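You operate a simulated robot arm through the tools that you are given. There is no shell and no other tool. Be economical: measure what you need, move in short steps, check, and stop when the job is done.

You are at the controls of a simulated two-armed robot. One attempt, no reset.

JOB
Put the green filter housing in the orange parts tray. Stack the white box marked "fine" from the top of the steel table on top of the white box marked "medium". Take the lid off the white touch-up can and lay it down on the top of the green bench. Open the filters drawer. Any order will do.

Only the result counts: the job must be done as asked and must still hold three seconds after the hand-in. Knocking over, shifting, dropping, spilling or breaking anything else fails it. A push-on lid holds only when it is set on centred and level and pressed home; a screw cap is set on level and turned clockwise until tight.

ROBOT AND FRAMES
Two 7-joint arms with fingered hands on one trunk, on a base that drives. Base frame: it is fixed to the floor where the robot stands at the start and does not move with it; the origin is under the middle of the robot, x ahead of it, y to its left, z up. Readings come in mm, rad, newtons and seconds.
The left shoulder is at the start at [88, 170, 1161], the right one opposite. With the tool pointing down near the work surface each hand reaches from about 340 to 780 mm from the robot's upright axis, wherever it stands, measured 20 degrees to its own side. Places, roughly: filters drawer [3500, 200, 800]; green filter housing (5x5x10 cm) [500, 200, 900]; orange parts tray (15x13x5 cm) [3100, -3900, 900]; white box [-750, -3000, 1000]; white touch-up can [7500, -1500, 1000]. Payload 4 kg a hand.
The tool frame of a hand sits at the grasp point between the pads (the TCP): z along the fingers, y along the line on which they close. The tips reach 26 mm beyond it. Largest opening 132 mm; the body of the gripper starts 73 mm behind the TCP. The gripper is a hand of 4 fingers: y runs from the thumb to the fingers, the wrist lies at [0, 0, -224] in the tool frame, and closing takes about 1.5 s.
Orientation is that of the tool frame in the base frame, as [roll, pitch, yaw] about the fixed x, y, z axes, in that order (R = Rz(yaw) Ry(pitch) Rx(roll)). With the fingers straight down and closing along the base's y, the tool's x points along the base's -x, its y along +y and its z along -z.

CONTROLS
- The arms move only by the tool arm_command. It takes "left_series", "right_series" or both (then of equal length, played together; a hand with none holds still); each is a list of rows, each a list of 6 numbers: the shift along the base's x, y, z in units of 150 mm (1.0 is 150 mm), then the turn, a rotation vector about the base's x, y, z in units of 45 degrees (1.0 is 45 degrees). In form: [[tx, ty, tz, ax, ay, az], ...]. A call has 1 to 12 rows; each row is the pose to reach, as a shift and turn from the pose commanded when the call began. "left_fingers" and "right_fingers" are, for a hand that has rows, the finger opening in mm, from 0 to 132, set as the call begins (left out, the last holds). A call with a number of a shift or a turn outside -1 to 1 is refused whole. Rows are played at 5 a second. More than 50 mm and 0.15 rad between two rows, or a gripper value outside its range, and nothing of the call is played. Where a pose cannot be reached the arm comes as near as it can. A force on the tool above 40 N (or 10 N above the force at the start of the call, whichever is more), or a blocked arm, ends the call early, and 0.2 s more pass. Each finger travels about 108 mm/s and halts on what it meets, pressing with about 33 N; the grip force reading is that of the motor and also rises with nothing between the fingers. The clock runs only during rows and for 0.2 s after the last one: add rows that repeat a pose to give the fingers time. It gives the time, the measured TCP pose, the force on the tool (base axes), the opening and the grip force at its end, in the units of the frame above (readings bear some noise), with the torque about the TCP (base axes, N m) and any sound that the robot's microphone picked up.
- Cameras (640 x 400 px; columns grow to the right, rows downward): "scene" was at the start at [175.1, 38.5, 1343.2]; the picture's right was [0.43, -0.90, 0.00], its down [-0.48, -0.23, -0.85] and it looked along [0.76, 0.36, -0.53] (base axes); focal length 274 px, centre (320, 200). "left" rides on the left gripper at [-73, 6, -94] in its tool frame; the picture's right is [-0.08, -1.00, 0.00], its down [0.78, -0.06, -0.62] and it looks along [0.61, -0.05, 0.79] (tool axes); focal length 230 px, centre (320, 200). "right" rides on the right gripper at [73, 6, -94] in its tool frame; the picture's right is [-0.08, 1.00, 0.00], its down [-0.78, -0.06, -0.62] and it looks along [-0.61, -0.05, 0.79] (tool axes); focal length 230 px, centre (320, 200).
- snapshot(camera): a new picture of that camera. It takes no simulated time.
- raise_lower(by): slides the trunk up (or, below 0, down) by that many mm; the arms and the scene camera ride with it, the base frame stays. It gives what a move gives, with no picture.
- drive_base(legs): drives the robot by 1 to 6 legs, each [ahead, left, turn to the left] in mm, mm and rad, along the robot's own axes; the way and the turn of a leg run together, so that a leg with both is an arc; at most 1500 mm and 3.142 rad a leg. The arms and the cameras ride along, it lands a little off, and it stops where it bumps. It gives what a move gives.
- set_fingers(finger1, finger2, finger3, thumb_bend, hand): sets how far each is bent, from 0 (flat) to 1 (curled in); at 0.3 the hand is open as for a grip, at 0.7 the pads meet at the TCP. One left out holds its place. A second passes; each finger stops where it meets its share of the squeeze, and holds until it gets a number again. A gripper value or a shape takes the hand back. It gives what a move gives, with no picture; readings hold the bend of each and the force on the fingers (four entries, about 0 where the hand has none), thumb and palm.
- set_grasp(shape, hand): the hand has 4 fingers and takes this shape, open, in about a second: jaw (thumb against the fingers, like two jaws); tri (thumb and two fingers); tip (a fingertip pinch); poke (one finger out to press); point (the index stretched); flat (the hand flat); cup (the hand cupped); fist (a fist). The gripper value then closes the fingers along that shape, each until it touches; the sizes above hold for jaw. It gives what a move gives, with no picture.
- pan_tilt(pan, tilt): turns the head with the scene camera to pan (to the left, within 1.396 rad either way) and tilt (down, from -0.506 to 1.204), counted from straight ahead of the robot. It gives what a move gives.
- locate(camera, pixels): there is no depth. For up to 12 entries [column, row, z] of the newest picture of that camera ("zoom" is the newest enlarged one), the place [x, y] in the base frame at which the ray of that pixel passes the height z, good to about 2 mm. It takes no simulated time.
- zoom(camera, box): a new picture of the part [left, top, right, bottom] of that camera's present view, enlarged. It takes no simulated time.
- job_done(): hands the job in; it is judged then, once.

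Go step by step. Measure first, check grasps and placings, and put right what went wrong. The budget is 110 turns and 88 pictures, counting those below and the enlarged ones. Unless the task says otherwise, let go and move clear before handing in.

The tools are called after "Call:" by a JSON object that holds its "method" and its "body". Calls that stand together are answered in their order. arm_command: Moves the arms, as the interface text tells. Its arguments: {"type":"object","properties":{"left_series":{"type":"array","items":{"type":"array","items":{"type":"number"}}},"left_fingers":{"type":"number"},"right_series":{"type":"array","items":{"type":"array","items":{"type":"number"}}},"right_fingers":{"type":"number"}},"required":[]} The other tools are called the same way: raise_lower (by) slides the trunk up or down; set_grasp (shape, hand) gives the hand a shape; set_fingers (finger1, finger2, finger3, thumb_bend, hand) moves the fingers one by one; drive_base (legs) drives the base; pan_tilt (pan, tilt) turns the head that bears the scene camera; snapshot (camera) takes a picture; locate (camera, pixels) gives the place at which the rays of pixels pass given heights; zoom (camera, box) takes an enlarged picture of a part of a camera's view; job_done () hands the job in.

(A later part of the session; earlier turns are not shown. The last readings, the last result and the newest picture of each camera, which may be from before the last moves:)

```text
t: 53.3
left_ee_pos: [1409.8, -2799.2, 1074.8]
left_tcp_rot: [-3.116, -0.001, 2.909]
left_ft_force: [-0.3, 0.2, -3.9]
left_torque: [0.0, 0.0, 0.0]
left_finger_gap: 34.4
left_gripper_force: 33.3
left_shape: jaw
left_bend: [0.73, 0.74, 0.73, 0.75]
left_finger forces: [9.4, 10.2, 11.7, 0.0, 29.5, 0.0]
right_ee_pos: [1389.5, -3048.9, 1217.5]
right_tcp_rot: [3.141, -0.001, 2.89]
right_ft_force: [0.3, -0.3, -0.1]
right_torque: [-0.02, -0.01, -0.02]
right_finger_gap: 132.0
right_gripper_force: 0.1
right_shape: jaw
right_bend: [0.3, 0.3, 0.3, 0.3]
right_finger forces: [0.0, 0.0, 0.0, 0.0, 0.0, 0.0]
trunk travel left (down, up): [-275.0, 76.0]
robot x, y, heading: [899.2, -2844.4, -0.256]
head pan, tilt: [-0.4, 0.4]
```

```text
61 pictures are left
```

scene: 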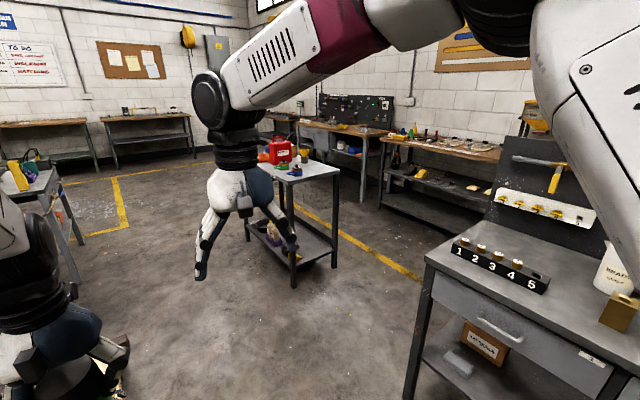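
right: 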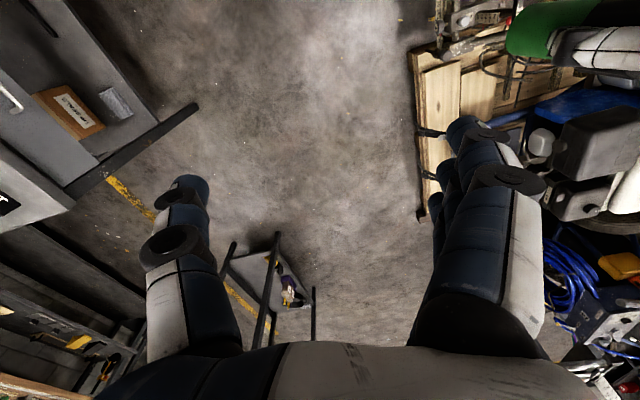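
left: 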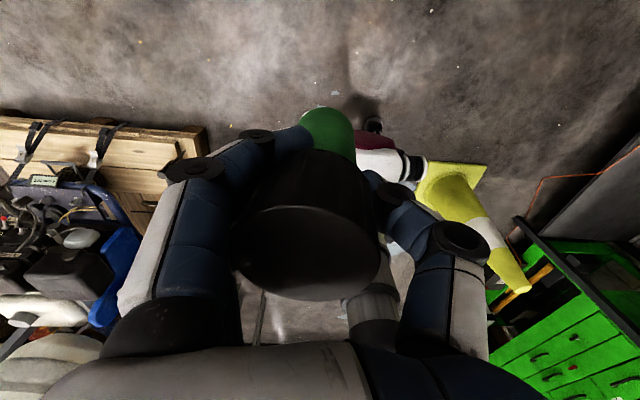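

Turning stopped at heading -0.26 against something on the left. I'll enlarge the far tables to find the orange tray, then move away to the right.

Call:
{"method": "zoom", "body": {"camera": "scene", "box": [240, 80, 520, 255]}}

Call:
{"method": "locate", "body": {"camera": "scene", "pixels": [[293, 285, 0], [333, 268, 0], [340, 172, 850], [275, 178, 850], [500, 160, 850], [380, 205, 0], [247, 240, 0]]}}

Call:
{"method": "pan_tilt", "body": {"pan": 1.3, "tilt": 0.7}}

Call:
{"method": "snapshot", "body": {"camera": "scene"}}

Call:
{"method": "snapshot", "body": {"camera": "left"}}

```text
2.29 times, centred on (380, 168) of scene
```

zoom: 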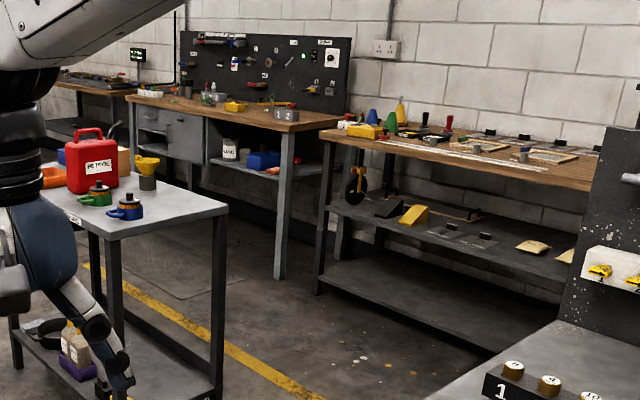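

```text
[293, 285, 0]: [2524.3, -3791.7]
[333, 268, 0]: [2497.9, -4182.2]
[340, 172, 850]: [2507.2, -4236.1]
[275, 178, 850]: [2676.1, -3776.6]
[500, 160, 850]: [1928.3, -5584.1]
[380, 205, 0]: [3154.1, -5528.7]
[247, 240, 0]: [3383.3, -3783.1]
```

```text
t: 55.0
left_ee_pos: [1408.9, -2799.5, 1074.8]
left_tcp_rot: [-3.116, 0.0, 2.908]
left_ft_force: [-0.6, -0.7, -3.7]
left_torque: [-0.02, 0.04, 0.0]
left_finger_gap: 34.2
left_gripper_force: 33.5
left_shape: jaw
left_bend: [0.73, 0.74, 0.73, 0.75]
left_finger forces: [9.4, 10.2, 11.7, 0.0, 29.5, 0.0]
right_ee_pos: [1389.8, -3048.5, 1218.4]
right_tcp_rot: [-3.142, 0.0, 2.891]
right_ft_force: [0.7, -0.4, 0.3]
right_torque: [0.01, 0.0, 0.0]
right_finger_gap: 132.1
right_gripper_force: 0.0
right_shape: jaw
right_bend: [0.3, 0.3, 0.3, 0.3]
right_finger forces: [0.0, 0.0, 0.0, 0.0, 0.1, 0.1]
trunk travel left (down, up): [-275.0, 76.0]
robot x, y, heading: [902.1, -2847.0, -0.253]
head pan, tilt: [1.3, 0.7]
```

```text
59 pictures are left
```

scene: 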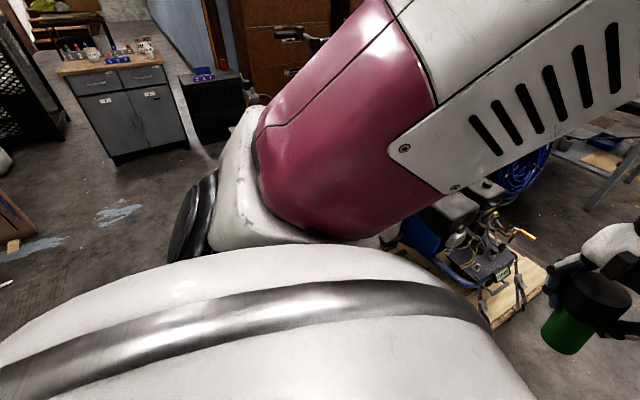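

```text
58 pictures are left
```

left: 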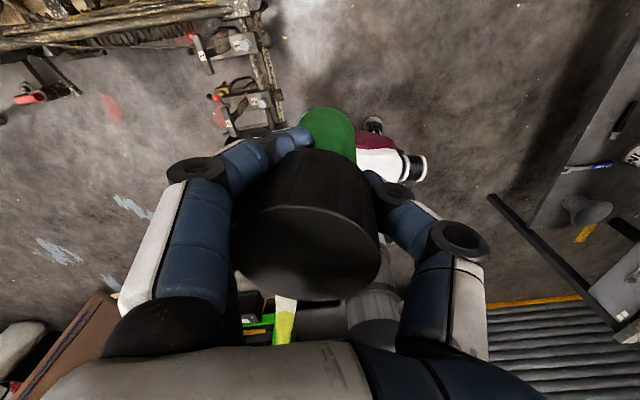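

The table with the red can spans x≈2500–3400 with its front at y≈-3780, and the orange tray is behind the hand. I'll slip right away from the clamps and drive ahead between the pallet and the bench.

Call:
{"method": "drive_base", "body": {"legs": [[0, -130, 0], [1300, 0, 0]]}}

Call:
{"method": "pan_tilt", "body": {"pan": -0.3, "tilt": 0.5}}

Call:
{"method": "snapshot", "body": {"camera": "scene"}}

Call:
{"method": "snapshot", "body": {"camera": "right"}}

```text
t: 62.9
left_ee_pos: [2639.7, -3231.5, 1074.3]
left_tcp_rot: [-3.115, -0.002, 2.923]
left_ft_force: [0.0, 0.0, -3.5]
left_torque: [-0.04, 0.0, 0.01]
left_finger_gap: 34.0
left_gripper_force: 33.2
left_shape: jaw
left_bend: [0.73, 0.74, 0.73, 0.75]
left_finger forces: [9.4, 10.1, 11.6, 0.0, 29.6, 0.0]
right_ee_pos: [2623.6, -3480.9, 1217.6]
right_tcp_rot: [3.141, 0.001, 2.905]
right_ft_force: [-0.6, 0.0, -0.4]
right_torque: [-0.01, -0.01, 0.01]
right_finger_gap: 131.9
right_gripper_force: 0.0
right_shape: jaw
right_bend: [0.3, 0.3, 0.3, 0.3]
right_finger forces: [0.0, 0.1, 0.0, 0.0, 0.0, 0.0]
trunk travel left (down, up): [-275.0, 76.0]
robot x, y, heading: [2133.3, -3281.4, -0.237]
head pan, tilt: [1.3, 0.7]
```

```text
t: 64.6
left_ee_pos: [2640.1, -3231.7, 1074.6]
left_tcp_rot: [-3.115, -0.002, 2.922]
left_ft_force: [0.2, 1.0, -3.9]
left_torque: [0.01, 0.02, -0.03]
left_finger_gap: 34.4
left_gripper_force: 32.5
left_shape: jaw
left_bend: [0.73, 0.74, 0.73, 0.75]
left_finger forces: [9.3, 10.2, 11.6, 0.1, 29.6, 0.0]
right_ee_pos: [2623.9, -3480.8, 1216.9]
right_tcp_rot: [-3.142, 0.0, 2.904]
right_ft_force: [0.0, 0.4, -1.0]
right_torque: [0.0, 0.04, 0.03]
right_finger_gap: 131.9
right_gripper_force: 0.0
right_shape: jaw
right_bend: [0.3, 0.3, 0.3, 0.3]
right_finger forces: [0.1, 0.0, 0.1, 0.0, 0.0, 0.1]
trunk travel left (down, up): [-275.0, 76.0]
robot x, y, heading: [2129.6, -3284.1, -0.237]
head pan, tilt: [-0.3, 0.499]
```

```text
57 pictures are left
```

scene: 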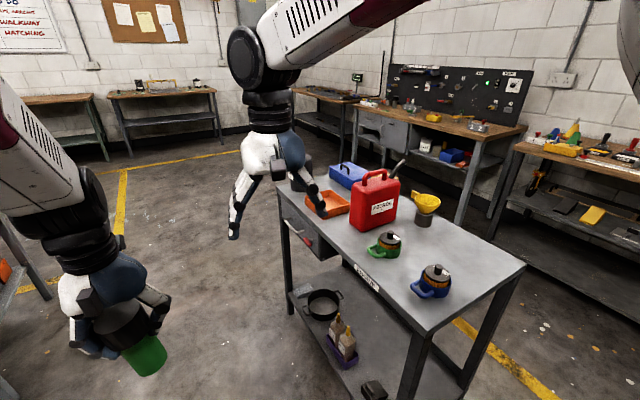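

```text
56 pictures are left
```

right: 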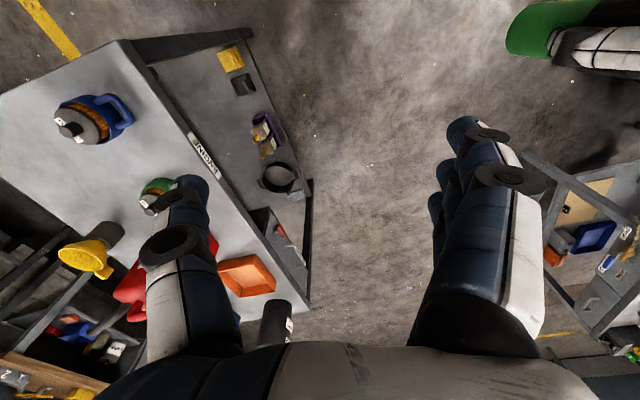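

The orange tray is visible at (245,277) in the right picture and (330,205) in the scene picture. Measuring it and the table edges.

Call:
{"method": "locate", "body": {"camera": "right", "pixels": [[245, 277, 890], [220, 262, 930], [258, 255, 930], [276, 290, 930], [235, 297, 930], [300, 300, 890], [118, 42, 890], [240, 165, 890], [278, 310, 950], [120, 290, 900]]}}

Call:
{"method": "locate", "body": {"camera": "scene", "pixels": [[328, 205, 890], [316, 217, 890], [280, 188, 890], [432, 332, 890], [525, 265, 890], [375, 225, 890], [303, 212, 930], [310, 195, 930], [350, 205, 930]]}}

Call:
{"method": "zoom", "body": {"camera": "scene", "box": [270, 140, 450, 260]}}

```text
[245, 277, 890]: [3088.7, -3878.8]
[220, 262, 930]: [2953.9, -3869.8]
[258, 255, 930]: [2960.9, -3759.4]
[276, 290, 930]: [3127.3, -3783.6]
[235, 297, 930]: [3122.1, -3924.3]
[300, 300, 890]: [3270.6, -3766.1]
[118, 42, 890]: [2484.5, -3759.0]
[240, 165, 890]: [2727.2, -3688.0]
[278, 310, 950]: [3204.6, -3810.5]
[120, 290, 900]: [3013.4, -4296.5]
```

```text
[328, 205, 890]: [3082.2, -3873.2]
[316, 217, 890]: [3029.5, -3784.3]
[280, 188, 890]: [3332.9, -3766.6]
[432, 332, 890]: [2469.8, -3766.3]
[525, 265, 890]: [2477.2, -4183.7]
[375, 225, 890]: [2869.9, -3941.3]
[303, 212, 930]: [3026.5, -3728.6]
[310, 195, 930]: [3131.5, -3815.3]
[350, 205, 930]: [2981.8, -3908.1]
```

```text
3.33 times, centred on (360, 200) of scene
```

zoom: 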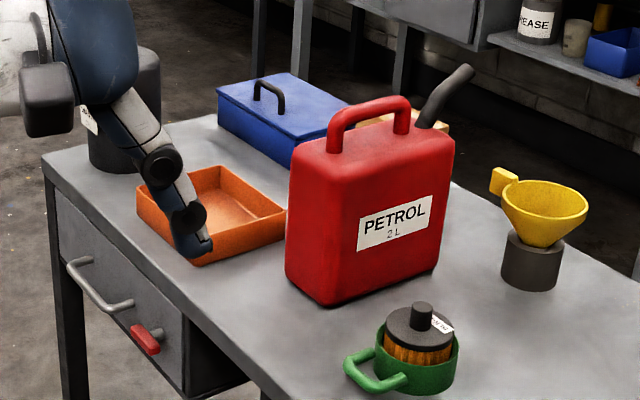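

The tray centre is about (3087,-3868) with the table top at z≈890. The petrol can next to it is tall, so I'll pull the right hand back and up, and check the table on my left.

Call:
{"method": "locate", "body": {"camera": "right", "pixels": [[530, 158, 900], [525, 155, 0], [560, 310, 900], [548, 290, 0]]}}

Call:
{"method": "arm_command", "body": {"right_series": [[-0.23, -0.11, 0.1, 0, 0, 0], [-0.46, -0.23, 0.2, 0, 0, 0], [-0.7, -0.35, 0.3, 0, 0, 0], [-0.93, -0.46, 0.4, 0, 0, 0], [-0.93, -0.46, 0.4, 0, 0, 0]]}}

Call:
{"method": "locate", "body": {"camera": "scene", "pixels": [[337, 222, 890], [352, 231, 890], [395, 216, 890], [380, 170, 1150], [50, 298, 0]]}}

```text
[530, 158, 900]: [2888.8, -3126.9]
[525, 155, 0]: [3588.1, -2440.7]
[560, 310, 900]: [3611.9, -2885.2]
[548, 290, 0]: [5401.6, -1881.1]
```

```text
t: 65.8
left_ee_pos: [2638.9, -3231.2, 1074.3]
left_tcp_rot: [-3.117, -0.001, 2.922]
left_ft_force: [-0.1, 0.9, -4.5]
left_torque: [0.0, -0.03, 0.02]
left_finger_gap: 34.1
left_gripper_force: 32.8
left_shape: jaw
left_bend: [0.73, 0.74, 0.73, 0.75]
left_finger forces: [9.2, 10.1, 11.6, 0.1, 29.6, 0.0]
right_ee_pos: [2483.2, -3547.7, 1278.6]
right_tcp_rot: [-3.141, 0.001, 2.904]
right_ft_force: [0.5, 0.4, 0.1]
right_torque: [-0.02, -0.01, -0.02]
right_finger_gap: 131.7
right_gripper_force: 0.0
right_shape: jaw
right_bend: [0.3, 0.3, 0.3, 0.3]
right_finger forces: [0.0, 0.0, 0.0, 0.0, 0.1, 0.1]
trunk travel left (down, up): [-275.0, 76.0]
robot x, y, heading: [2134.5, -3288.8, -0.23]
head pan, tilt: [-0.3, 0.499]
```

```text
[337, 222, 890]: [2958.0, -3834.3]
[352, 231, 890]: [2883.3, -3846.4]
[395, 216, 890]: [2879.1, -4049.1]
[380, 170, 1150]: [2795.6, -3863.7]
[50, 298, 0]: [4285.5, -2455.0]
```

The path ahead is clear. I'll drive to about (2917,-3130) and turn to face the table.

Call:
{"method": "drive_base", "body": {"legs": [[732, 330, 0], [0, 0, -1.335]]}}

Call:
{"method": "pan_tilt", "body": {"pan": 0.1, "tilt": 0.6}}

Call:
{"method": "snapshot", "body": {"camera": "scene"}}

```text
t: 73.5
left_ee_pos: [3091.7, -3637.4, 1076.2]
left_tcp_rot: [-3.116, -0.001, 1.559]
left_ft_force: [0.1, 0.3, -3.6]
left_torque: [0.01, 0.0, -0.01]
left_finger_gap: 33.9
left_gripper_force: 33.2
left_shape: jaw
left_bend: [0.73, 0.74, 0.73, 0.75]
left_finger forces: [9.1, 9.8, 11.5, 0.0, 29.8, 0.1]
right_ee_pos: [2748.1, -3550.1, 1277.3]
right_tcp_rot: [3.141, 0.001, 1.541]
right_ft_force: [-0.7, 1.3, 0.3]
right_torque: [0.01, 0.01, 0.01]
right_finger_gap: 132.0
right_gripper_force: 0.1
right_shape: jaw
right_bend: [0.3, 0.3, 0.3, 0.3]
right_finger forces: [0.0, 0.0, 0.1, 0.0, 0.0, 0.0]
trunk travel left (down, up): [-275.0, 76.0]
robot x, y, heading: [2936.1, -3148.2, -1.6]
head pan, tilt: [-0.3, 0.499]
```

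```text
t: 74.4
left_ee_pos: [3092.2, -3636.5, 1075.4]
left_tcp_rot: [-3.116, -0.002, 1.559]
left_ft_force: [0.3, 0.6, -4.2]
left_torque: [0.0, 0.02, 0.0]
left_finger_gap: 34.1
left_gripper_force: 32.7
left_shape: jaw
left_bend: [0.73, 0.74, 0.73, 0.75]
left_finger forces: [9.2, 9.9, 11.6, 0.1, 29.8, 0.1]
right_ee_pos: [2748.4, -3550.4, 1279.1]
right_tcp_rot: [3.142, 0.0, 1.543]
right_ft_force: [-0.1, 0.4, 0.2]
right_torque: [0.0, 0.0, -0.02]
right_finger_gap: 132.0
right_gripper_force: 0.1
right_shape: jaw
right_bend: [0.3, 0.3, 0.3, 0.3]
right_finger forces: [0.0, 0.0, 0.0, 0.1, 0.1, 0.0]
trunk travel left (down, up): [-275.0, 76.0]
robot x, y, heading: [2937.3, -3147.9, -1.596]
head pan, tilt: [0.099, 0.6]
```

```text
54 pictures are left
```

scene: 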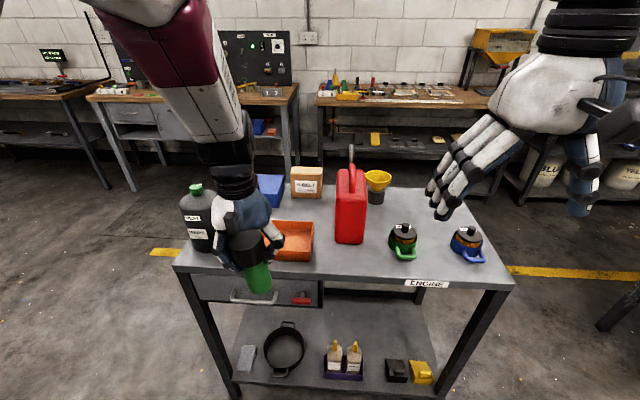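

The view is clear: black bottle to the left of the tray, petrol can to its right. I'll drive ahead 225 mm so the housing hangs over the tray.

Call:
{"method": "drive_base", "body": {"legs": [[225, 0, 0.03]]}}

Call:
{"method": "snapshot", "body": {"camera": "left"}}

Call:
{"method": "snapshot", "body": {"camera": "scene"}}

```text
t: 76.1
left_ee_pos: [3107.0, -3856.3, 1074.4]
left_tcp_rot: [-3.116, -0.003, 1.596]
left_ft_force: [-0.7, -0.2, -4.7]
left_torque: [-0.02, -0.02, 0.02]
left_finger_gap: 33.9
left_gripper_force: 32.1
left_shape: jaw
left_bend: [0.73, 0.74, 0.73, 0.75]
left_finger forces: [9.2, 9.8, 11.6, 0.0, 29.7, 0.0]
right_ee_pos: [2761.0, -3780.9, 1278.2]
right_tcp_rot: [3.141, 0.0, 1.577]
right_ft_force: [-0.1, -0.9, -0.2]
right_torque: [0.0, 0.02, -0.03]
right_finger_gap: 132.0
right_gripper_force: 0.0
right_shape: jaw
right_bend: [0.3, 0.3, 0.3, 0.3]
right_finger forces: [0.1, 0.0, 0.1, 0.1, 0.0, 0.0]
trunk travel left (down, up): [-275.0, 76.0]
robot x, y, heading: [2933.8, -3373.8, -1.562]
head pan, tilt: [0.099, 0.6]
```

```text
53 pictures are left
```

left: 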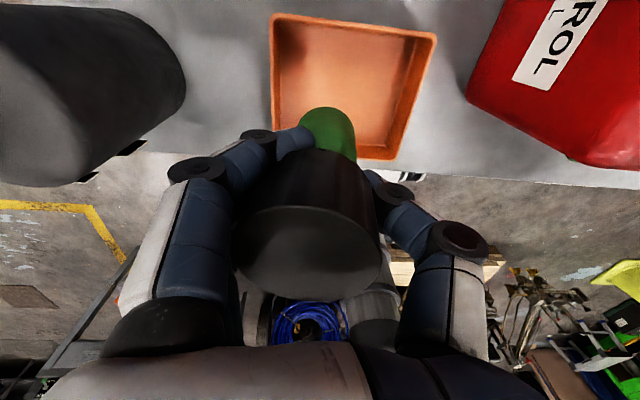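

```text
52 pictures are left
```

scene: 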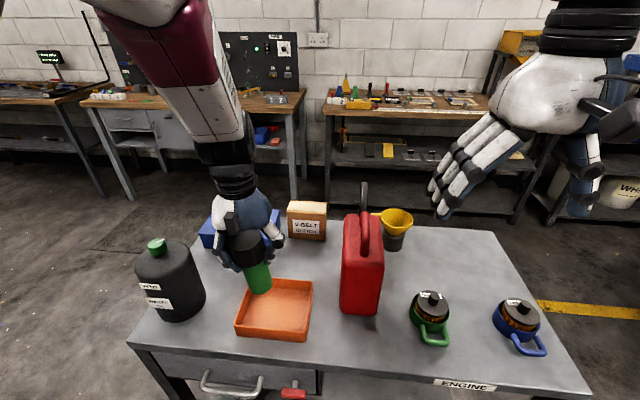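

Measuring the tray rim corners in both pictures now.

Call:
{"method": "locate", "body": {"camera": "left", "pixels": [[275, 17, 940], [434, 36, 940], [398, 157, 940], [272, 120, 940], [312, 60, 893]]}}

Call:
{"method": "locate", "body": {"camera": "scene", "pixels": [[237, 322, 940], [306, 328, 940], [313, 281, 940], [258, 279, 940], [280, 306, 893], [234, 335, 890], [308, 341, 890]]}}

```text
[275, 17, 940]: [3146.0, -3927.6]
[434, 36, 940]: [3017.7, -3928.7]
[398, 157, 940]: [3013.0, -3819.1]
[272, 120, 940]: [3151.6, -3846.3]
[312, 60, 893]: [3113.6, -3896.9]
```

```text
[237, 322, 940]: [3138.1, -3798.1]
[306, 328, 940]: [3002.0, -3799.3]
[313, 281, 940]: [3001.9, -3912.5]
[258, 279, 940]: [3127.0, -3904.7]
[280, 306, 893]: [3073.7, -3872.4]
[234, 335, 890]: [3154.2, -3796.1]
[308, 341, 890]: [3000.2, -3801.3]
```

The tray centre is (3076,-3863). I'll shift by (-31,-7) and lower until the housing nearly touches.

Call:
{"method": "arm_command", "body": {"left_series": [[-0.1, -0.02, 0, 0, 0, 0], [-0.2, -0.05, 0, 0, 0, 0], [-0.2, -0.05, -0.2, 0, 0, 0], [-0.2, -0.05, -0.4, 0, 0, 0], [-0.2, -0.05, -0.6, 0, 0, 0], [-0.2, -0.05, -0.66, 0, 0, 0], [-0.2, -0.05, -0.66, 0, 0, 0]]}}

Call:
{"method": "zoom", "body": {"camera": "scene", "box": [180, 200, 380, 350]}}

```text
t: 77.7
left_ee_pos: [3079.5, -3862.9, 979.3]
left_tcp_rot: [-3.101, 0.002, 1.611]
left_ft_force: [0.5, -0.3, -4.8]
left_torque: [0.01, -0.03, -0.03]
left_finger_gap: 34.1
left_gripper_force: 33.3
left_shape: jaw
left_bend: [0.73, 0.74, 0.73, 0.75]
left_finger forces: [9.6, 10.0, 11.6, 0.0, 29.8, 0.0]
right_ee_pos: [2762.0, -3780.1, 1279.4]
right_tcp_rot: [-3.14, 0.0, 1.577]
right_ft_force: [-1.1, 0.3, -0.1]
right_torque: [-0.01, 0.01, 0.0]
right_finger_gap: 132.0
right_gripper_force: 0.1
right_shape: jaw
right_bend: [0.3, 0.3, 0.3, 0.3]
right_finger forces: [0.0, 0.1, 0.1, 0.1, 0.1, 0.1]
trunk travel left (down, up): [-275.0, 76.0]
robot x, y, heading: [2933.8, -3375.7, -1.563]
head pan, tilt: [0.099, 0.6]
```

```text
2.67 times, centred on (280, 275) of scene
```

zoom: 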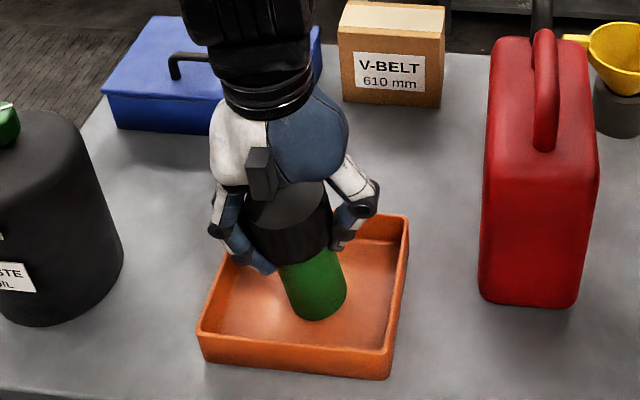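

The housing is inside the tray area and just above its floor. Lowering in small steps until contact.

Call:
{"method": "arm_command", "body": {"left_series": [[0, 0, -0.03, 0, 0, 0], [0, 0, -0.06, 0, 0, 0], [0, 0, -0.08, 0, 0, 0], [0, 0, -0.08, 0, 0, 0]]}}

```text
t: 78.7
left_ee_pos: [3078.8, -3866.5, 970.9]
left_tcp_rot: [-3.101, 0.01, 1.614]
left_ft_force: [-5.9, -3.2, 32.2]
left_torque: [0.07, -0.05, 0.0]
left_finger_gap: 35.0
left_gripper_force: 33.3
left_shape: jaw
left_bend: [0.73, 0.75, 0.75, 0.75]
left_finger forces: [11.8, 11.0, 11.8, 0.1, 37.6, 0.1]
right_ee_pos: [2759.8, -3777.6, 1280.8]
right_tcp_rot: [3.139, 0.001, 1.578]
right_ft_force: [0.2, 0.2, -0.3]
right_torque: [0.01, -0.02, 0.03]
right_finger_gap: 132.0
right_gripper_force: 0.1
right_shape: jaw
right_bend: [0.3, 0.3, 0.3, 0.3]
right_finger forces: [0.0, 0.1, 0.1, 0.0, 0.1, 0.0]
trunk travel left (down, up): [-275.0, 76.0]
robot x, y, heading: [2932.1, -3373.6, -1.565]
head pan, tilt: [0.099, 0.6]
```

It's on the tray floor with 32 N of contact force. I'll ease up 2 mm and open partway, then rise.

Call:
{"method": "arm_command", "body": {"left_series": [[0, 0, 0.015, 0, 0, 0], [0, 0, 0.015, 0, 0, 0], [0, 0, 0.015, 0, 0, 0], [0, 0, 0.015, 0, 0, 0], [0, 0, 0.015, 0, 0, 0]], "left_fingers": 90}}

Call:
{"method": "arm_command", "body": {"left_series": [[0, 0, 0.2, 0, 0, 0], [0, 0, 0.45, 0, 0, 0], [0, 0, 0.7, 0, 0, 0], [0, 0, 0.9, 0, 0, 0], [0, 0, 0.9, 0, 0, 0]]}}

Call:
{"method": "zoom", "body": {"camera": "scene", "box": [180, 200, 380, 350]}}

```text
t: 79.9
left_ee_pos: [3080.6, -3863.6, 966.8]
left_tcp_rot: [-3.104, -0.003, 1.614]
left_ft_force: [-0.3, -0.4, -0.1]
left_torque: [-0.01, -0.01, -0.02]
left_finger_gap: 89.6
left_gripper_force: 0.1
left_shape: jaw
left_bend: [0.69, 0.69, 0.69, 0.65]
left_finger forces: [0.1, 0.0, 0.0, 0.0, 0.0, 0.0]
right_ee_pos: [2761.6, -3779.6, 1279.4]
right_tcp_rot: [-3.141, 0.0, 1.578]
right_ft_force: [-0.9, 0.4, 0.3]
right_torque: [0.0, -0.01, -0.01]
right_finger_gap: 132.2
right_gripper_force: 0.1
right_shape: jaw
right_bend: [0.3, 0.3, 0.3, 0.3]
right_finger forces: [0.0, 0.1, 0.1, 0.1, 0.1, 0.1]
trunk travel left (down, up): [-275.0, 76.0]
robot x, y, heading: [2933.4, -3373.7, -1.563]
head pan, tilt: [0.099, 0.6]
```

```text
t: 81.1
left_ee_pos: [3081.5, -3862.4, 1101.2]
left_tcp_rot: [-3.089, -0.01, 1.619]
left_ft_force: [0.4, 0.9, 0.0]
left_torque: [0.02, -0.01, -0.01]
left_finger_gap: 89.6
left_gripper_force: 0.0
left_shape: jaw
left_bend: [0.69, 0.69, 0.69, 0.65]
left_finger forces: [0.0, 0.2, 0.0, 0.0, 0.0, 0.0]
right_ee_pos: [2760.8, -3781.6, 1278.4]
right_tcp_rot: [3.141, 0.001, 1.579]
right_ft_force: [0.3, -0.4, 0.1]
right_torque: [0.01, 0.03, -0.03]
right_finger_gap: 131.9
right_gripper_force: 0.0
right_shape: jaw
right_bend: [0.3, 0.3, 0.3, 0.3]
right_finger forces: [0.0, 0.0, 0.0, 0.1, 0.1, 0.0]
trunk travel left (down, up): [-275.0, 76.0]
robot x, y, heading: [2931.6, -3374.1, -1.57]
head pan, tilt: [0.099, 0.6]
```

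```text
2.67 times, centred on (280, 275) of scene
```

zoom: 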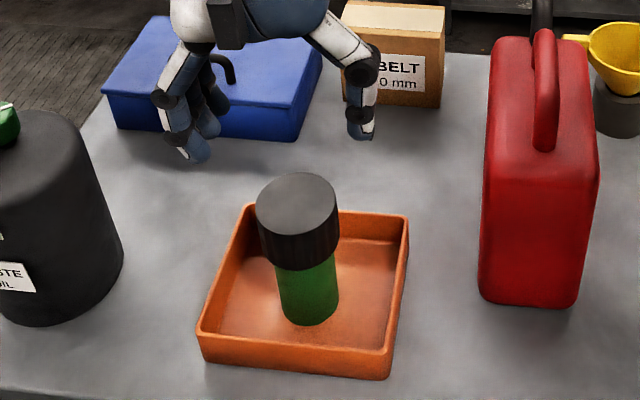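

The housing stands upright in the tray. Next is the touch-up can at about (7500,-1500): I'll back off, turn to +x and look.

Call:
{"method": "drive_base", "body": {"legs": [[-240, 0, 0], [0, 0, 1.57]]}}

Call:
{"method": "pan_tilt", "body": {"pan": 0.3, "tilt": 0.3}}

Call:
{"method": "snapshot", "body": {"camera": "scene"}}

```text
t: 86.6
left_ee_pos: [3420.2, -2996.4, 1105.0]
left_tcp_rot: [-3.084, 0.0, -3.096]
left_ft_force: [-0.3, -0.8, -0.1]
left_torque: [0.0, -0.01, 0.0]
left_finger_gap: 89.4
left_gripper_force: 0.0
left_shape: jaw
left_bend: [0.69, 0.69, 0.69, 0.65]
left_finger forces: [0.0, 0.0, 0.0, 0.0, 0.0, 0.1]
right_ee_pos: [3338.8, -3313.3, 1278.3]
right_tcp_rot: [3.141, 0.0, -3.133]
right_ft_force: [0.1, -0.4, 0.4]
right_torque: [0.0, -0.01, -0.03]
right_finger_gap: 131.7
right_gripper_force: 0.1
right_shape: jaw
right_bend: [0.3, 0.3, 0.3, 0.3]
right_finger forces: [0.0, 0.0, 0.0, 0.1, 0.1, 0.0]
trunk travel left (down, up): [-275.0, 76.0]
robot x, y, heading: [2928.5, -3142.7, 0.005]
head pan, tilt: [0.099, 0.6]
```

```text
t: 87.4
left_ee_pos: [3419.9, -2995.1, 1104.7]
left_tcp_rot: [-3.079, -0.004, -3.091]
left_ft_force: [0.1, 0.8, -0.6]
left_torque: [-0.01, 0.03, 0.02]
left_finger_gap: 89.9
left_gripper_force: 0.0
left_shape: jaw
left_bend: [0.69, 0.69, 0.69, 0.65]
left_finger forces: [0.0, 0.1, 0.0, 0.1, 0.1, 0.1]
right_ee_pos: [3338.6, -3315.0, 1278.4]
right_tcp_rot: [3.141, -0.001, -3.132]
right_ft_force: [0.0, -0.4, -0.2]
right_torque: [-0.01, 0.01, -0.02]
right_finger_gap: 131.6
right_gripper_force: 0.0
right_shape: jaw
right_bend: [0.3, 0.3, 0.3, 0.3]
right_finger forces: [0.0, 0.1, 0.0, 0.0, 0.0, 0.1]
trunk travel left (down, up): [-275.0, 76.0]
robot x, y, heading: [2932.0, -3144.4, 0.01]
head pan, tilt: [0.3, 0.3]
```

```text
49 pictures are left
```

scene: 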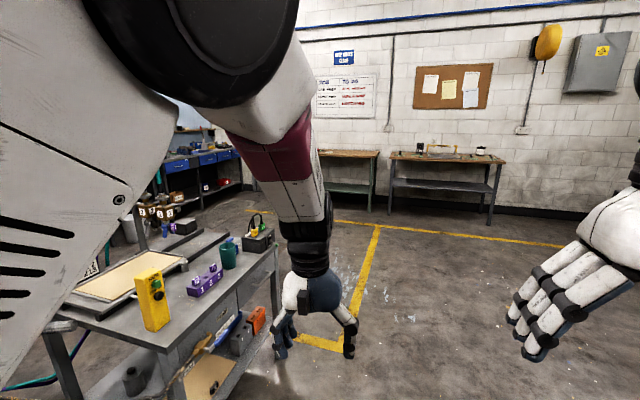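

Two benches stand on the far wall, a greenish one at (350,170) and one at (440,170) with small items. Enlarging and measuring.

Call:
{"method": "zoom", "body": {"camera": "scene", "box": [310, 125, 530, 235]}}

Call:
{"method": "locate", "body": {"camera": "scene", "pixels": [[371, 212, 0], [390, 212, 0], [480, 152, 950], [493, 225, 0], [278, 340, 0], [170, 350, 900], [280, 240, 900]]}}

```text
2.91 times, centred on (420, 180) of scene
```

zoom: 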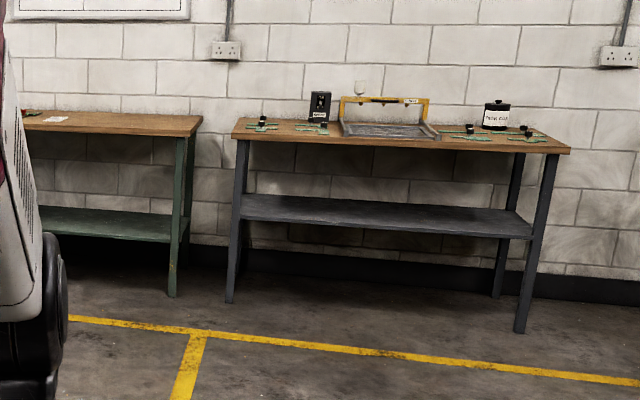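

```text
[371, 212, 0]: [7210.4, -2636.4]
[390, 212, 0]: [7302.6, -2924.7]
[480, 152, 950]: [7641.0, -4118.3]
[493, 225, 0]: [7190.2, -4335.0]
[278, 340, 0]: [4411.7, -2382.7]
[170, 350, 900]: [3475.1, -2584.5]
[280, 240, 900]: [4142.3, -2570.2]
```

The green-legged bench starts at y≈-2640 and runs to the left, so the can should be on it. I'll drive ahead along the walkway and look again.

Call:
{"method": "drive_base", "body": {"legs": [[1500, 0, -0.01], [1300, 200, 0]]}}

Call:
{"method": "pan_tilt", "body": {"pan": 0.75, "tilt": 0.3}}

Call:
{"method": "snapshot", "body": {"camera": "scene"}}

```text
t: 100.9
left_ee_pos: [6187.2, -2763.9, 1105.0]
left_tcp_rot: [-3.077, -0.005, -3.086]
left_ft_force: [0.2, 0.7, 0.1]
left_torque: [0.01, 0.0, -0.02]
left_finger_gap: 89.7
left_gripper_force: 0.1
left_shape: jaw
left_bend: [0.69, 0.69, 0.69, 0.65]
left_finger forces: [0.0, 0.1, 0.0, 0.0, 0.0, 0.0]
right_ee_pos: [6107.0, -3082.7, 1278.2]
right_tcp_rot: [-3.14, 0.001, -3.126]
right_ft_force: [0.4, 0.3, -1.1]
right_torque: [0.01, -0.01, -0.01]
right_finger_gap: 132.0
right_gripper_force: 0.1
right_shape: jaw
right_bend: [0.3, 0.3, 0.3, 0.3]
right_finger forces: [0.0, 0.0, 0.0, 0.0, 0.0, 0.0]
trunk travel left (down, up): [-275.0, 76.0]
robot x, y, heading: [5698.6, -2912.7, 0.011]
head pan, tilt: [0.3, 0.3]
```

```text
t: 101.8
left_ee_pos: [6187.0, -2763.5, 1104.5]
left_tcp_rot: [-3.075, -0.003, -3.087]
left_ft_force: [0.3, 0.4, 0.8]
left_torque: [0.01, 0.0, -0.01]
left_finger_gap: 89.6
left_gripper_force: 0.0
left_shape: jaw
left_bend: [0.69, 0.69, 0.69, 0.65]
left_finger forces: [0.0, 0.0, 0.1, 0.0, 0.1, 0.1]
right_ee_pos: [6107.2, -3083.0, 1279.4]
right_tcp_rot: [-3.141, -0.001, -3.126]
right_ft_force: [0.1, 0.2, -0.1]
right_torque: [0.02, 0.02, 0.0]
right_finger_gap: 131.9
right_gripper_force: 0.1
right_shape: jaw
right_bend: [0.3, 0.3, 0.3, 0.3]
right_finger forces: [0.1, 0.1, 0.0, 0.1, 0.0, 0.0]
trunk travel left (down, up): [-275.0, 76.0]
robot x, y, heading: [5704.6, -2910.8, 0.014]
head pan, tilt: [0.75, 0.3]
```

```text
47 pictures are left
```

scene: 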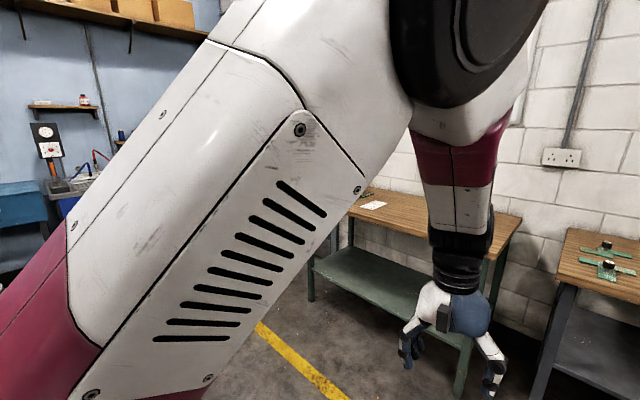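

The left arm hides the rest of the bench. I'll move a bit ahead-left over visible floor and look again.

Call:
{"method": "drive_base", "body": {"legs": [[500, 600, 0]]}}

Call:
{"method": "pan_tilt", "body": {"pan": 0.25, "tilt": 0.35}}

Call:
{"method": "snapshot", "body": {"camera": "scene"}}

```text
t: 107.5
left_ee_pos: [6698.4, -2170.0, 1105.5]
left_tcp_rot: [-3.074, -0.004, -3.094]
left_ft_force: [0.2, 0.1, -0.1]
left_torque: [0.03, 0.0, 0.03]
left_finger_gap: 89.7
left_gripper_force: 0.0
left_shape: jaw
left_bend: [0.69, 0.69, 0.69, 0.65]
left_finger forces: [0.1, 0.0, 0.0, 0.0, 0.1, 0.0]
right_ee_pos: [6616.3, -2487.9, 1278.7]
right_tcp_rot: [3.141, -0.001, -3.136]
right_ft_force: [-0.6, 0.4, 0.2]
right_torque: [0.0, 0.02, 0.01]
right_finger_gap: 131.9
right_gripper_force: 0.0
right_shape: jaw
right_bend: [0.3, 0.3, 0.3, 0.3]
right_finger forces: [0.1, 0.0, 0.0, 0.1, 0.0, 0.0]
trunk travel left (down, up): [-275.0, 76.0]
robot x, y, heading: [6212.7, -2319.2, 0.008]
head pan, tilt: [0.75, 0.3]
```

```text
t: 108.4
left_ee_pos: [6699.3, -2168.7, 1104.1]
left_tcp_rot: [-3.075, -0.003, -3.092]
left_ft_force: [0.5, 0.1, 0.6]
left_torque: [0.0, 0.0, 0.02]
left_finger_gap: 89.7
left_gripper_force: 0.1
left_shape: jaw
left_bend: [0.69, 0.69, 0.69, 0.65]
left_finger forces: [0.1, 0.0, 0.1, 0.0, 0.0, 0.0]
right_ee_pos: [6615.1, -2489.7, 1278.1]
right_tcp_rot: [-3.141, 0.001, -3.134]
right_ft_force: [0.3, 0.9, -0.3]
right_torque: [-0.02, -0.04, -0.02]
right_finger_gap: 131.8
right_gripper_force: 0.1
right_shape: jaw
right_bend: [0.3, 0.3, 0.3, 0.3]
right_finger forces: [0.0, 0.0, 0.0, 0.0, 0.1, 0.0]
trunk travel left (down, up): [-275.0, 76.0]
robot x, y, heading: [6206.5, -2317.4, 0.01]
head pan, tilt: [0.25, 0.351]
```

```text
46 pictures are left
```

scene: 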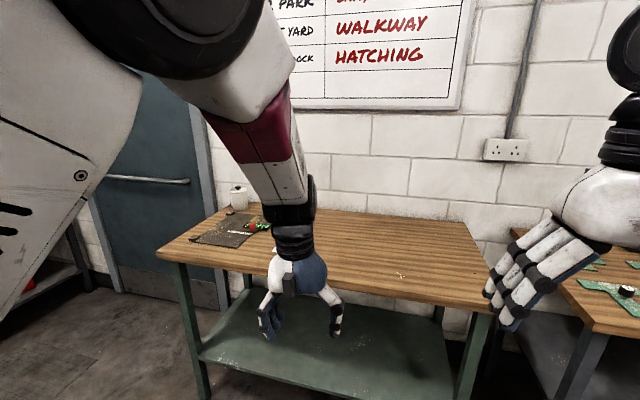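

The white can is at (238,197) on the left end of the green bench. Enlarging and measuring.

Call:
{"method": "zoom", "body": {"camera": "scene", "box": [150, 165, 350, 290]}}

Call:
{"method": "locate", "body": {"camera": "scene", "pixels": [[239, 210, 850], [239, 210, 900], [239, 187, 950], [158, 254, 870], [470, 312, 870], [232, 205, 870], [206, 398, 0], [463, 222, 870]]}}

```text
3.20 times, centred on (250, 228) of scene
```

zoom: 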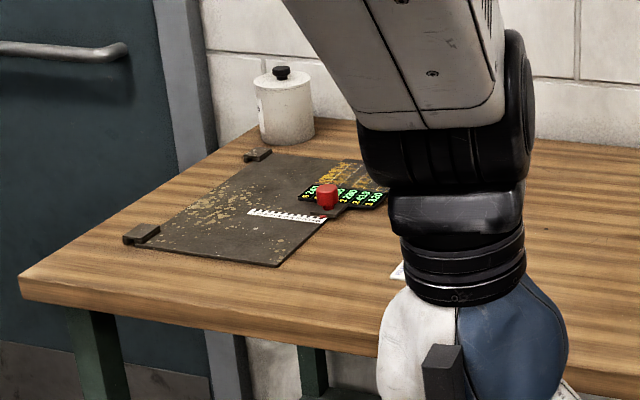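

```text
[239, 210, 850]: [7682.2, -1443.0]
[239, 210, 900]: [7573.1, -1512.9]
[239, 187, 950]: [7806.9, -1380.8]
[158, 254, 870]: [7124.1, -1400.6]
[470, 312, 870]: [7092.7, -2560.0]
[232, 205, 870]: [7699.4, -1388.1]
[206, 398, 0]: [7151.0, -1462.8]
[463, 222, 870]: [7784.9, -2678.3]
```

The can has a lid with a black knob, at roughly (7600,-1480), and the bench's left end is at y≈-1390. I'll check what stands at the left before approaching from that end.

Call:
{"method": "locate", "body": {"camera": "scene", "pixels": [[88, 292, 0], [105, 288, 0], [40, 330, 0], [220, 310, 0], [20, 398, 0]]}}

Call:
{"method": "drive_base", "body": {"legs": [[200, 700, 0]]}}

Call:
{"method": "pan_tilt", "body": {"pan": 0.1, "tilt": 0.5}}

Call:
{"method": "snapshot", "body": {"camera": "scene"}}

Call:
{"method": "snapshot", "body": {"camera": "right"}}

```text
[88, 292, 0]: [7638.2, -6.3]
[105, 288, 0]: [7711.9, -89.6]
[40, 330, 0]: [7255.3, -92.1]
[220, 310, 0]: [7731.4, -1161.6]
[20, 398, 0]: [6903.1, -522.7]
```

```text
t: 115.0
left_ee_pos: [6902.1, -1470.9, 1105.5]
left_tcp_rot: [-3.075, -0.004, -3.106]
left_ft_force: [0.4, 0.1, -0.2]
left_torque: [0.01, 0.0, -0.01]
left_finger_gap: 89.6
left_gripper_force: 0.1
left_shape: jaw
left_bend: [0.69, 0.69, 0.69, 0.65]
left_finger forces: [0.1, 0.0, 0.0, 0.0, 0.1, 0.0]
right_ee_pos: [6815.0, -1787.5, 1278.5]
right_tcp_rot: [-3.141, 0.0, 3.137]
right_ft_force: [0.8, 0.3, 0.4]
right_torque: [0.02, 0.01, 0.03]
right_finger_gap: 132.0
right_gripper_force: 0.0
right_shape: jaw
right_bend: [0.3, 0.3, 0.3, 0.3]
right_finger forces: [0.0, 0.1, 0.0, 0.1, 0.0, 0.0]
trunk travel left (down, up): [-275.0, 76.0]
robot x, y, heading: [6410.0, -1614.9, 0.002]
head pan, tilt: [0.25, 0.351]
```

```text
t: 115.8
left_ee_pos: [6901.2, -1470.6, 1105.7]
left_tcp_rot: [-3.075, -0.004, -3.102]
left_ft_force: [0.5, -0.6, -1.1]
left_torque: [0.02, 0.02, 0.0]
left_finger_gap: 89.6
left_gripper_force: 0.1
left_shape: jaw
left_bend: [0.69, 0.69, 0.69, 0.65]
left_finger forces: [0.1, 0.0, 0.1, 0.0, 0.0, 0.1]
right_ee_pos: [6814.8, -1789.5, 1278.6]
right_tcp_rot: [-3.141, -0.001, 3.138]
right_ft_force: [0.0, 0.0, 0.8]
right_torque: [0.0, -0.01, 0.01]
right_finger_gap: 131.7
right_gripper_force: 0.1
right_shape: jaw
right_bend: [0.3, 0.3, 0.3, 0.3]
right_finger forces: [0.0, 0.0, 0.1, 0.0, 0.0, 0.0]
trunk travel left (down, up): [-275.0, 76.0]
robot x, y, heading: [6412.1, -1610.8, -0.001]
head pan, tilt: [0.099, 0.499]
```

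```text
44 pictures are left
```

scene: 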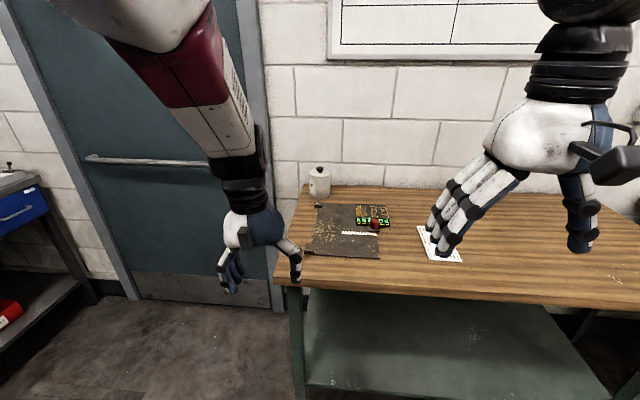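

```text
43 pictures are left
```

right: 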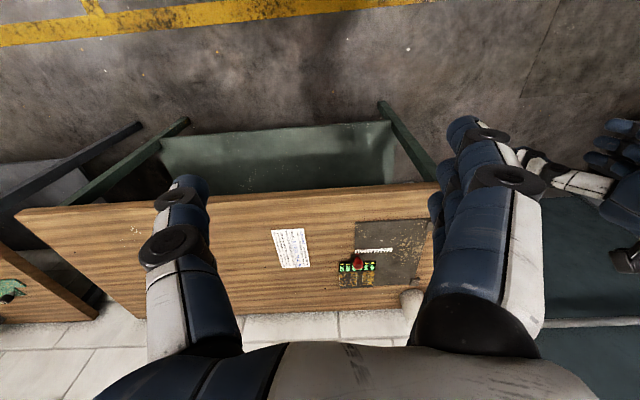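

Call:
{"method": "locate", "body": {"camera": "scene", "pixels": [[319, 196, 880], [319, 198, 890], [319, 168, 990], [319, 168, 970], [273, 278, 880], [310, 207, 880]]}}

Call:
{"method": "locate", "body": {"camera": "right", "pixels": [[415, 288, 970], [415, 288, 950], [410, 310, 880], [440, 186, 880], [16, 210, 880], [97, 312, 880]]}}

Call:
{"method": "zoom", "body": {"camera": "scene", "box": [270, 150, 430, 270]}}

```text
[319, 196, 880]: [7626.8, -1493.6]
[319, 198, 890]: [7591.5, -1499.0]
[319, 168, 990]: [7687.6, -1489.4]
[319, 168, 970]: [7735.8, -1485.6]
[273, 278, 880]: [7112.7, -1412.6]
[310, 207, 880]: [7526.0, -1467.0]
```

```text
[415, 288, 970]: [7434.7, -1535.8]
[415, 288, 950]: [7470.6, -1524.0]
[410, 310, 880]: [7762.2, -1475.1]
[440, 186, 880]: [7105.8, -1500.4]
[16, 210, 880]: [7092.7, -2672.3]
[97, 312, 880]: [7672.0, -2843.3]
```

```text
3.33 times, centred on (350, 210) of scene
```

zoom: 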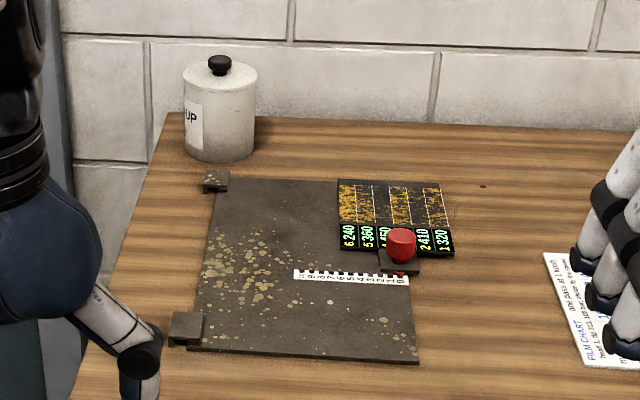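

The can is near (7600,-1495) and the door surface is at x≈7730. I'll retract the left hand and approach from the bench's left end, stopping at (6810,-990) turned to -0.57 to look.

Call:
{"method": "arm_command", "body": {"left_series": [[-0.2, 0.06, 0.1, 0, 0, 0], [-0.4, 0.12, 0.2, 0, 0, 0], [-0.6, 0.18, 0.3, 0, 0, 0], [-0.8, 0.24, 0.4, 0, 0, 0], [-0.9, 0.3, 0.5, 0, 0, 0], [-0.9, 0.3, 0.5, 0, 0, 0]]}}

Call:
{"method": "drive_base", "body": {"legs": [[0, 620, 0], [400, 0, 0], [0, 0, -0.57]]}}

Call:
{"method": "pan_tilt", "body": {"pan": 0.0, "tilt": 0.5}}

Call:
{"method": "snapshot", "body": {"camera": "scene"}}

```text
t: 117.2
left_ee_pos: [6766.4, -1427.8, 1179.1]
left_tcp_rot: [-3.077, -0.001, -3.105]
left_ft_force: [0.4, 0.3, 0.4]
left_torque: [0.01, 0.01, -0.01]
left_finger_gap: 89.9
left_gripper_force: 0.0
left_shape: jaw
left_bend: [0.69, 0.69, 0.69, 0.65]
left_finger forces: [0.1, 0.0, 0.0, 0.0, 0.0, 0.0]
left hand out of reach, approached as far as the arm can: row 4
right_ee_pos: [6814.7, -1791.2, 1277.6]
right_tcp_rot: [3.139, 0.001, 3.134]
right_ft_force: [0.0, -0.7, -0.8]
right_torque: [0.05, 0.03, -0.01]
right_finger_gap: 131.6
right_gripper_force: 0.1
right_shape: jaw
right_bend: [0.3, 0.3, 0.3, 0.3]
right_finger forces: [0.0, 0.0, 0.0, 0.0, 0.0, 0.0]
trunk travel left (down, up): [-275.0, 76.0]
robot x, y, heading: [6413.8, -1610.3, -0.003]
head pan, tilt: [0.099, 0.499]
```

```text
t: 126.8
left_ee_pos: [7219.9, -1013.6, 1179.0]
left_tcp_rot: [-3.075, -0.004, 2.613]
left_ft_force: [-0.2, 0.1, 0.2]
left_torque: [0.0, 0.0, 0.02]
left_finger_gap: 89.7
left_gripper_force: 0.1
left_shape: jaw
left_bend: [0.69, 0.69, 0.69, 0.65]
left_finger forces: [0.0, 0.1, 0.1, 0.0, 0.0, 0.0]
right_ee_pos: [7066.7, -1347.4, 1278.4]
right_tcp_rot: [3.141, -0.001, 2.574]
right_ft_force: [0.6, -0.1, -0.8]
right_torque: [0.02, 0.03, -0.05]
right_finger_gap: 132.0
right_gripper_force: 0.1
right_shape: jaw
right_bend: [0.3, 0.3, 0.3, 0.3]
right_finger forces: [0.0, 0.1, 0.0, 0.1, 0.0, 0.1]
trunk travel left (down, up): [-275.0, 76.0]
robot x, y, heading: [6821.1, -979.3, -0.566]
head pan, tilt: [0.099, 0.499]
```

```text
t: 127.5
left_ee_pos: [7219.4, -1014.6, 1177.7]
left_tcp_rot: [-3.075, -0.005, 2.615]
left_ft_force: [-0.5, 0.9, 0.3]
left_torque: [0.02, 0.0, 0.0]
left_finger_gap: 89.9
left_gripper_force: 0.0
left_shape: jaw
left_bend: [0.69, 0.69, 0.69, 0.65]
left_finger forces: [0.0, 0.1, 0.0, 0.0, 0.0, 0.0]
right_ee_pos: [7068.1, -1346.5, 1280.2]
right_tcp_rot: [-3.141, -0.001, 2.573]
right_ft_force: [0.3, 0.0, 0.3]
right_torque: [0.02, 0.03, 0.02]
right_finger_gap: 131.7
right_gripper_force: 0.2
right_shape: jaw
right_bend: [0.3, 0.3, 0.3, 0.3]
right_finger forces: [0.0, 0.1, 0.1, 0.0, 0.0, 0.1]
trunk travel left (down, up): [-275.0, 76.0]
robot x, y, heading: [6821.6, -981.6, -0.573]
head pan, tilt: [0.0, 0.499]
```

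```text
41 pictures are left
```

scene: 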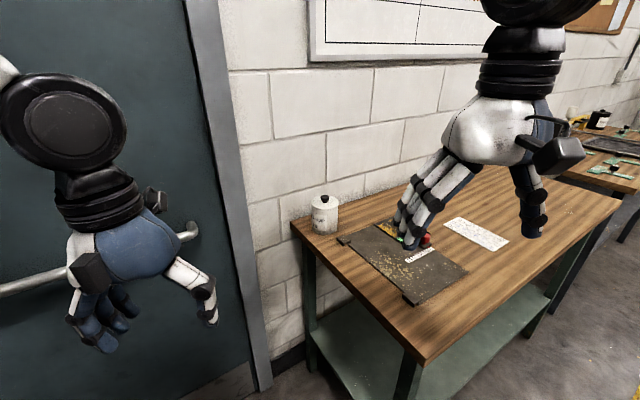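

The can is at (325,215). Re-measuring it and the bench edge, and the door handle near the left hand's path.

Call:
{"method": "locate", "body": {"camera": "scene", "pixels": [[325, 228, 880], [325, 233, 880], [324, 197, 1000], [324, 203, 980], [291, 226, 880], [424, 361, 880], [195, 230, 1000], [422, 245, 900]]}}

Call:
{"method": "zoom", "body": {"camera": "scene", "box": [270, 170, 390, 250]}}

```text
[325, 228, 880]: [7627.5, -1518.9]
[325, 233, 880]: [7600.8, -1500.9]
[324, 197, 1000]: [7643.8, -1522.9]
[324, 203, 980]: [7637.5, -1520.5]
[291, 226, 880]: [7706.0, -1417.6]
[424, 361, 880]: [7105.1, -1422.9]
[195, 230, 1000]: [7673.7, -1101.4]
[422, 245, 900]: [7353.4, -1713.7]
```

```text
5.00 times, centred on (330, 210) of scene
```

zoom: 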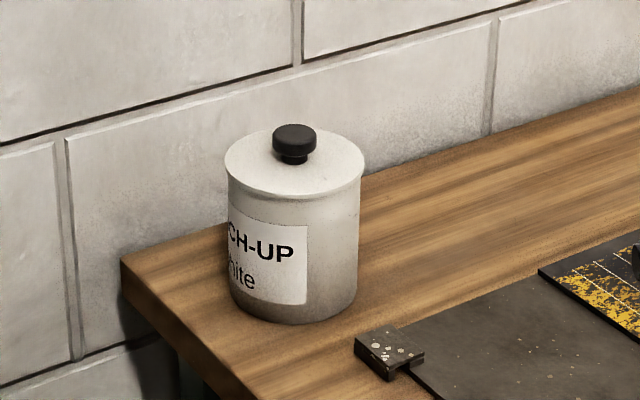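

The can centre is about (7637,-1521), its lid top at z≈988, with a mushroom knob about 30 mm wide up to z≈1010. I'll drive in to (7190,-1010) keeping the heading.

Call:
{"method": "drive_base", "body": {"legs": [[326, 175, 0]]}}

Call:
{"method": "snapshot", "body": {"camera": "scene"}}

Call:
{"method": "snapshot", "body": {"camera": "right"}}

```text
t: 129.9
left_ee_pos: [7585.1, -1039.5, 1178.9]
left_tcp_rot: [-3.073, -0.004, 2.623]
left_ft_force: [0.0, -0.3, 0.1]
left_torque: [-0.03, -0.01, 0.01]
left_finger_gap: 89.9
left_gripper_force: 0.1
left_shape: jaw
left_bend: [0.69, 0.69, 0.69, 0.65]
left_finger forces: [0.0, 0.0, 0.0, 0.0, 0.1, 0.1]
right_ee_pos: [7434.4, -1372.7, 1280.3]
right_tcp_rot: [3.141, 0.001, 2.584]
right_ft_force: [-0.4, 0.0, 0.1]
right_torque: [-0.03, 0.02, 0.0]
right_finger_gap: 131.8
right_gripper_force: 0.0
right_shape: jaw
right_bend: [0.3, 0.3, 0.3, 0.3]
right_finger forces: [0.0, 0.1, 0.0, 0.1, 0.1, 0.1]
trunk travel left (down, up): [-275.0, 76.0]
robot x, y, heading: [7181.4, -1011.0, -0.558]
head pan, tilt: [0.0, 0.499]
```

```text
39 pictures are left
```

scene: 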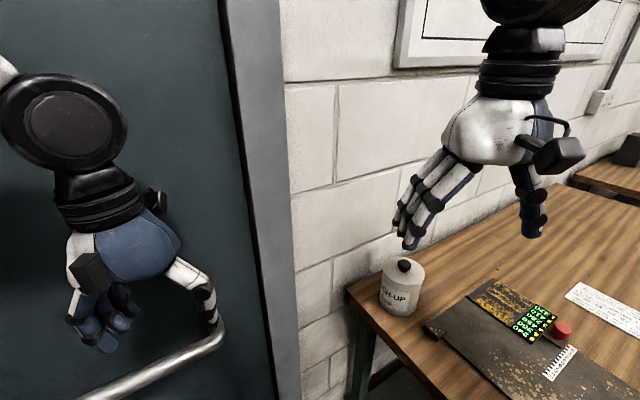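

```text
38 pictures are left
```

right: 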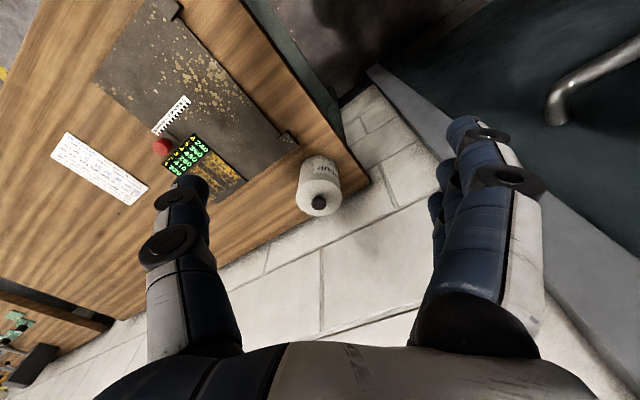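

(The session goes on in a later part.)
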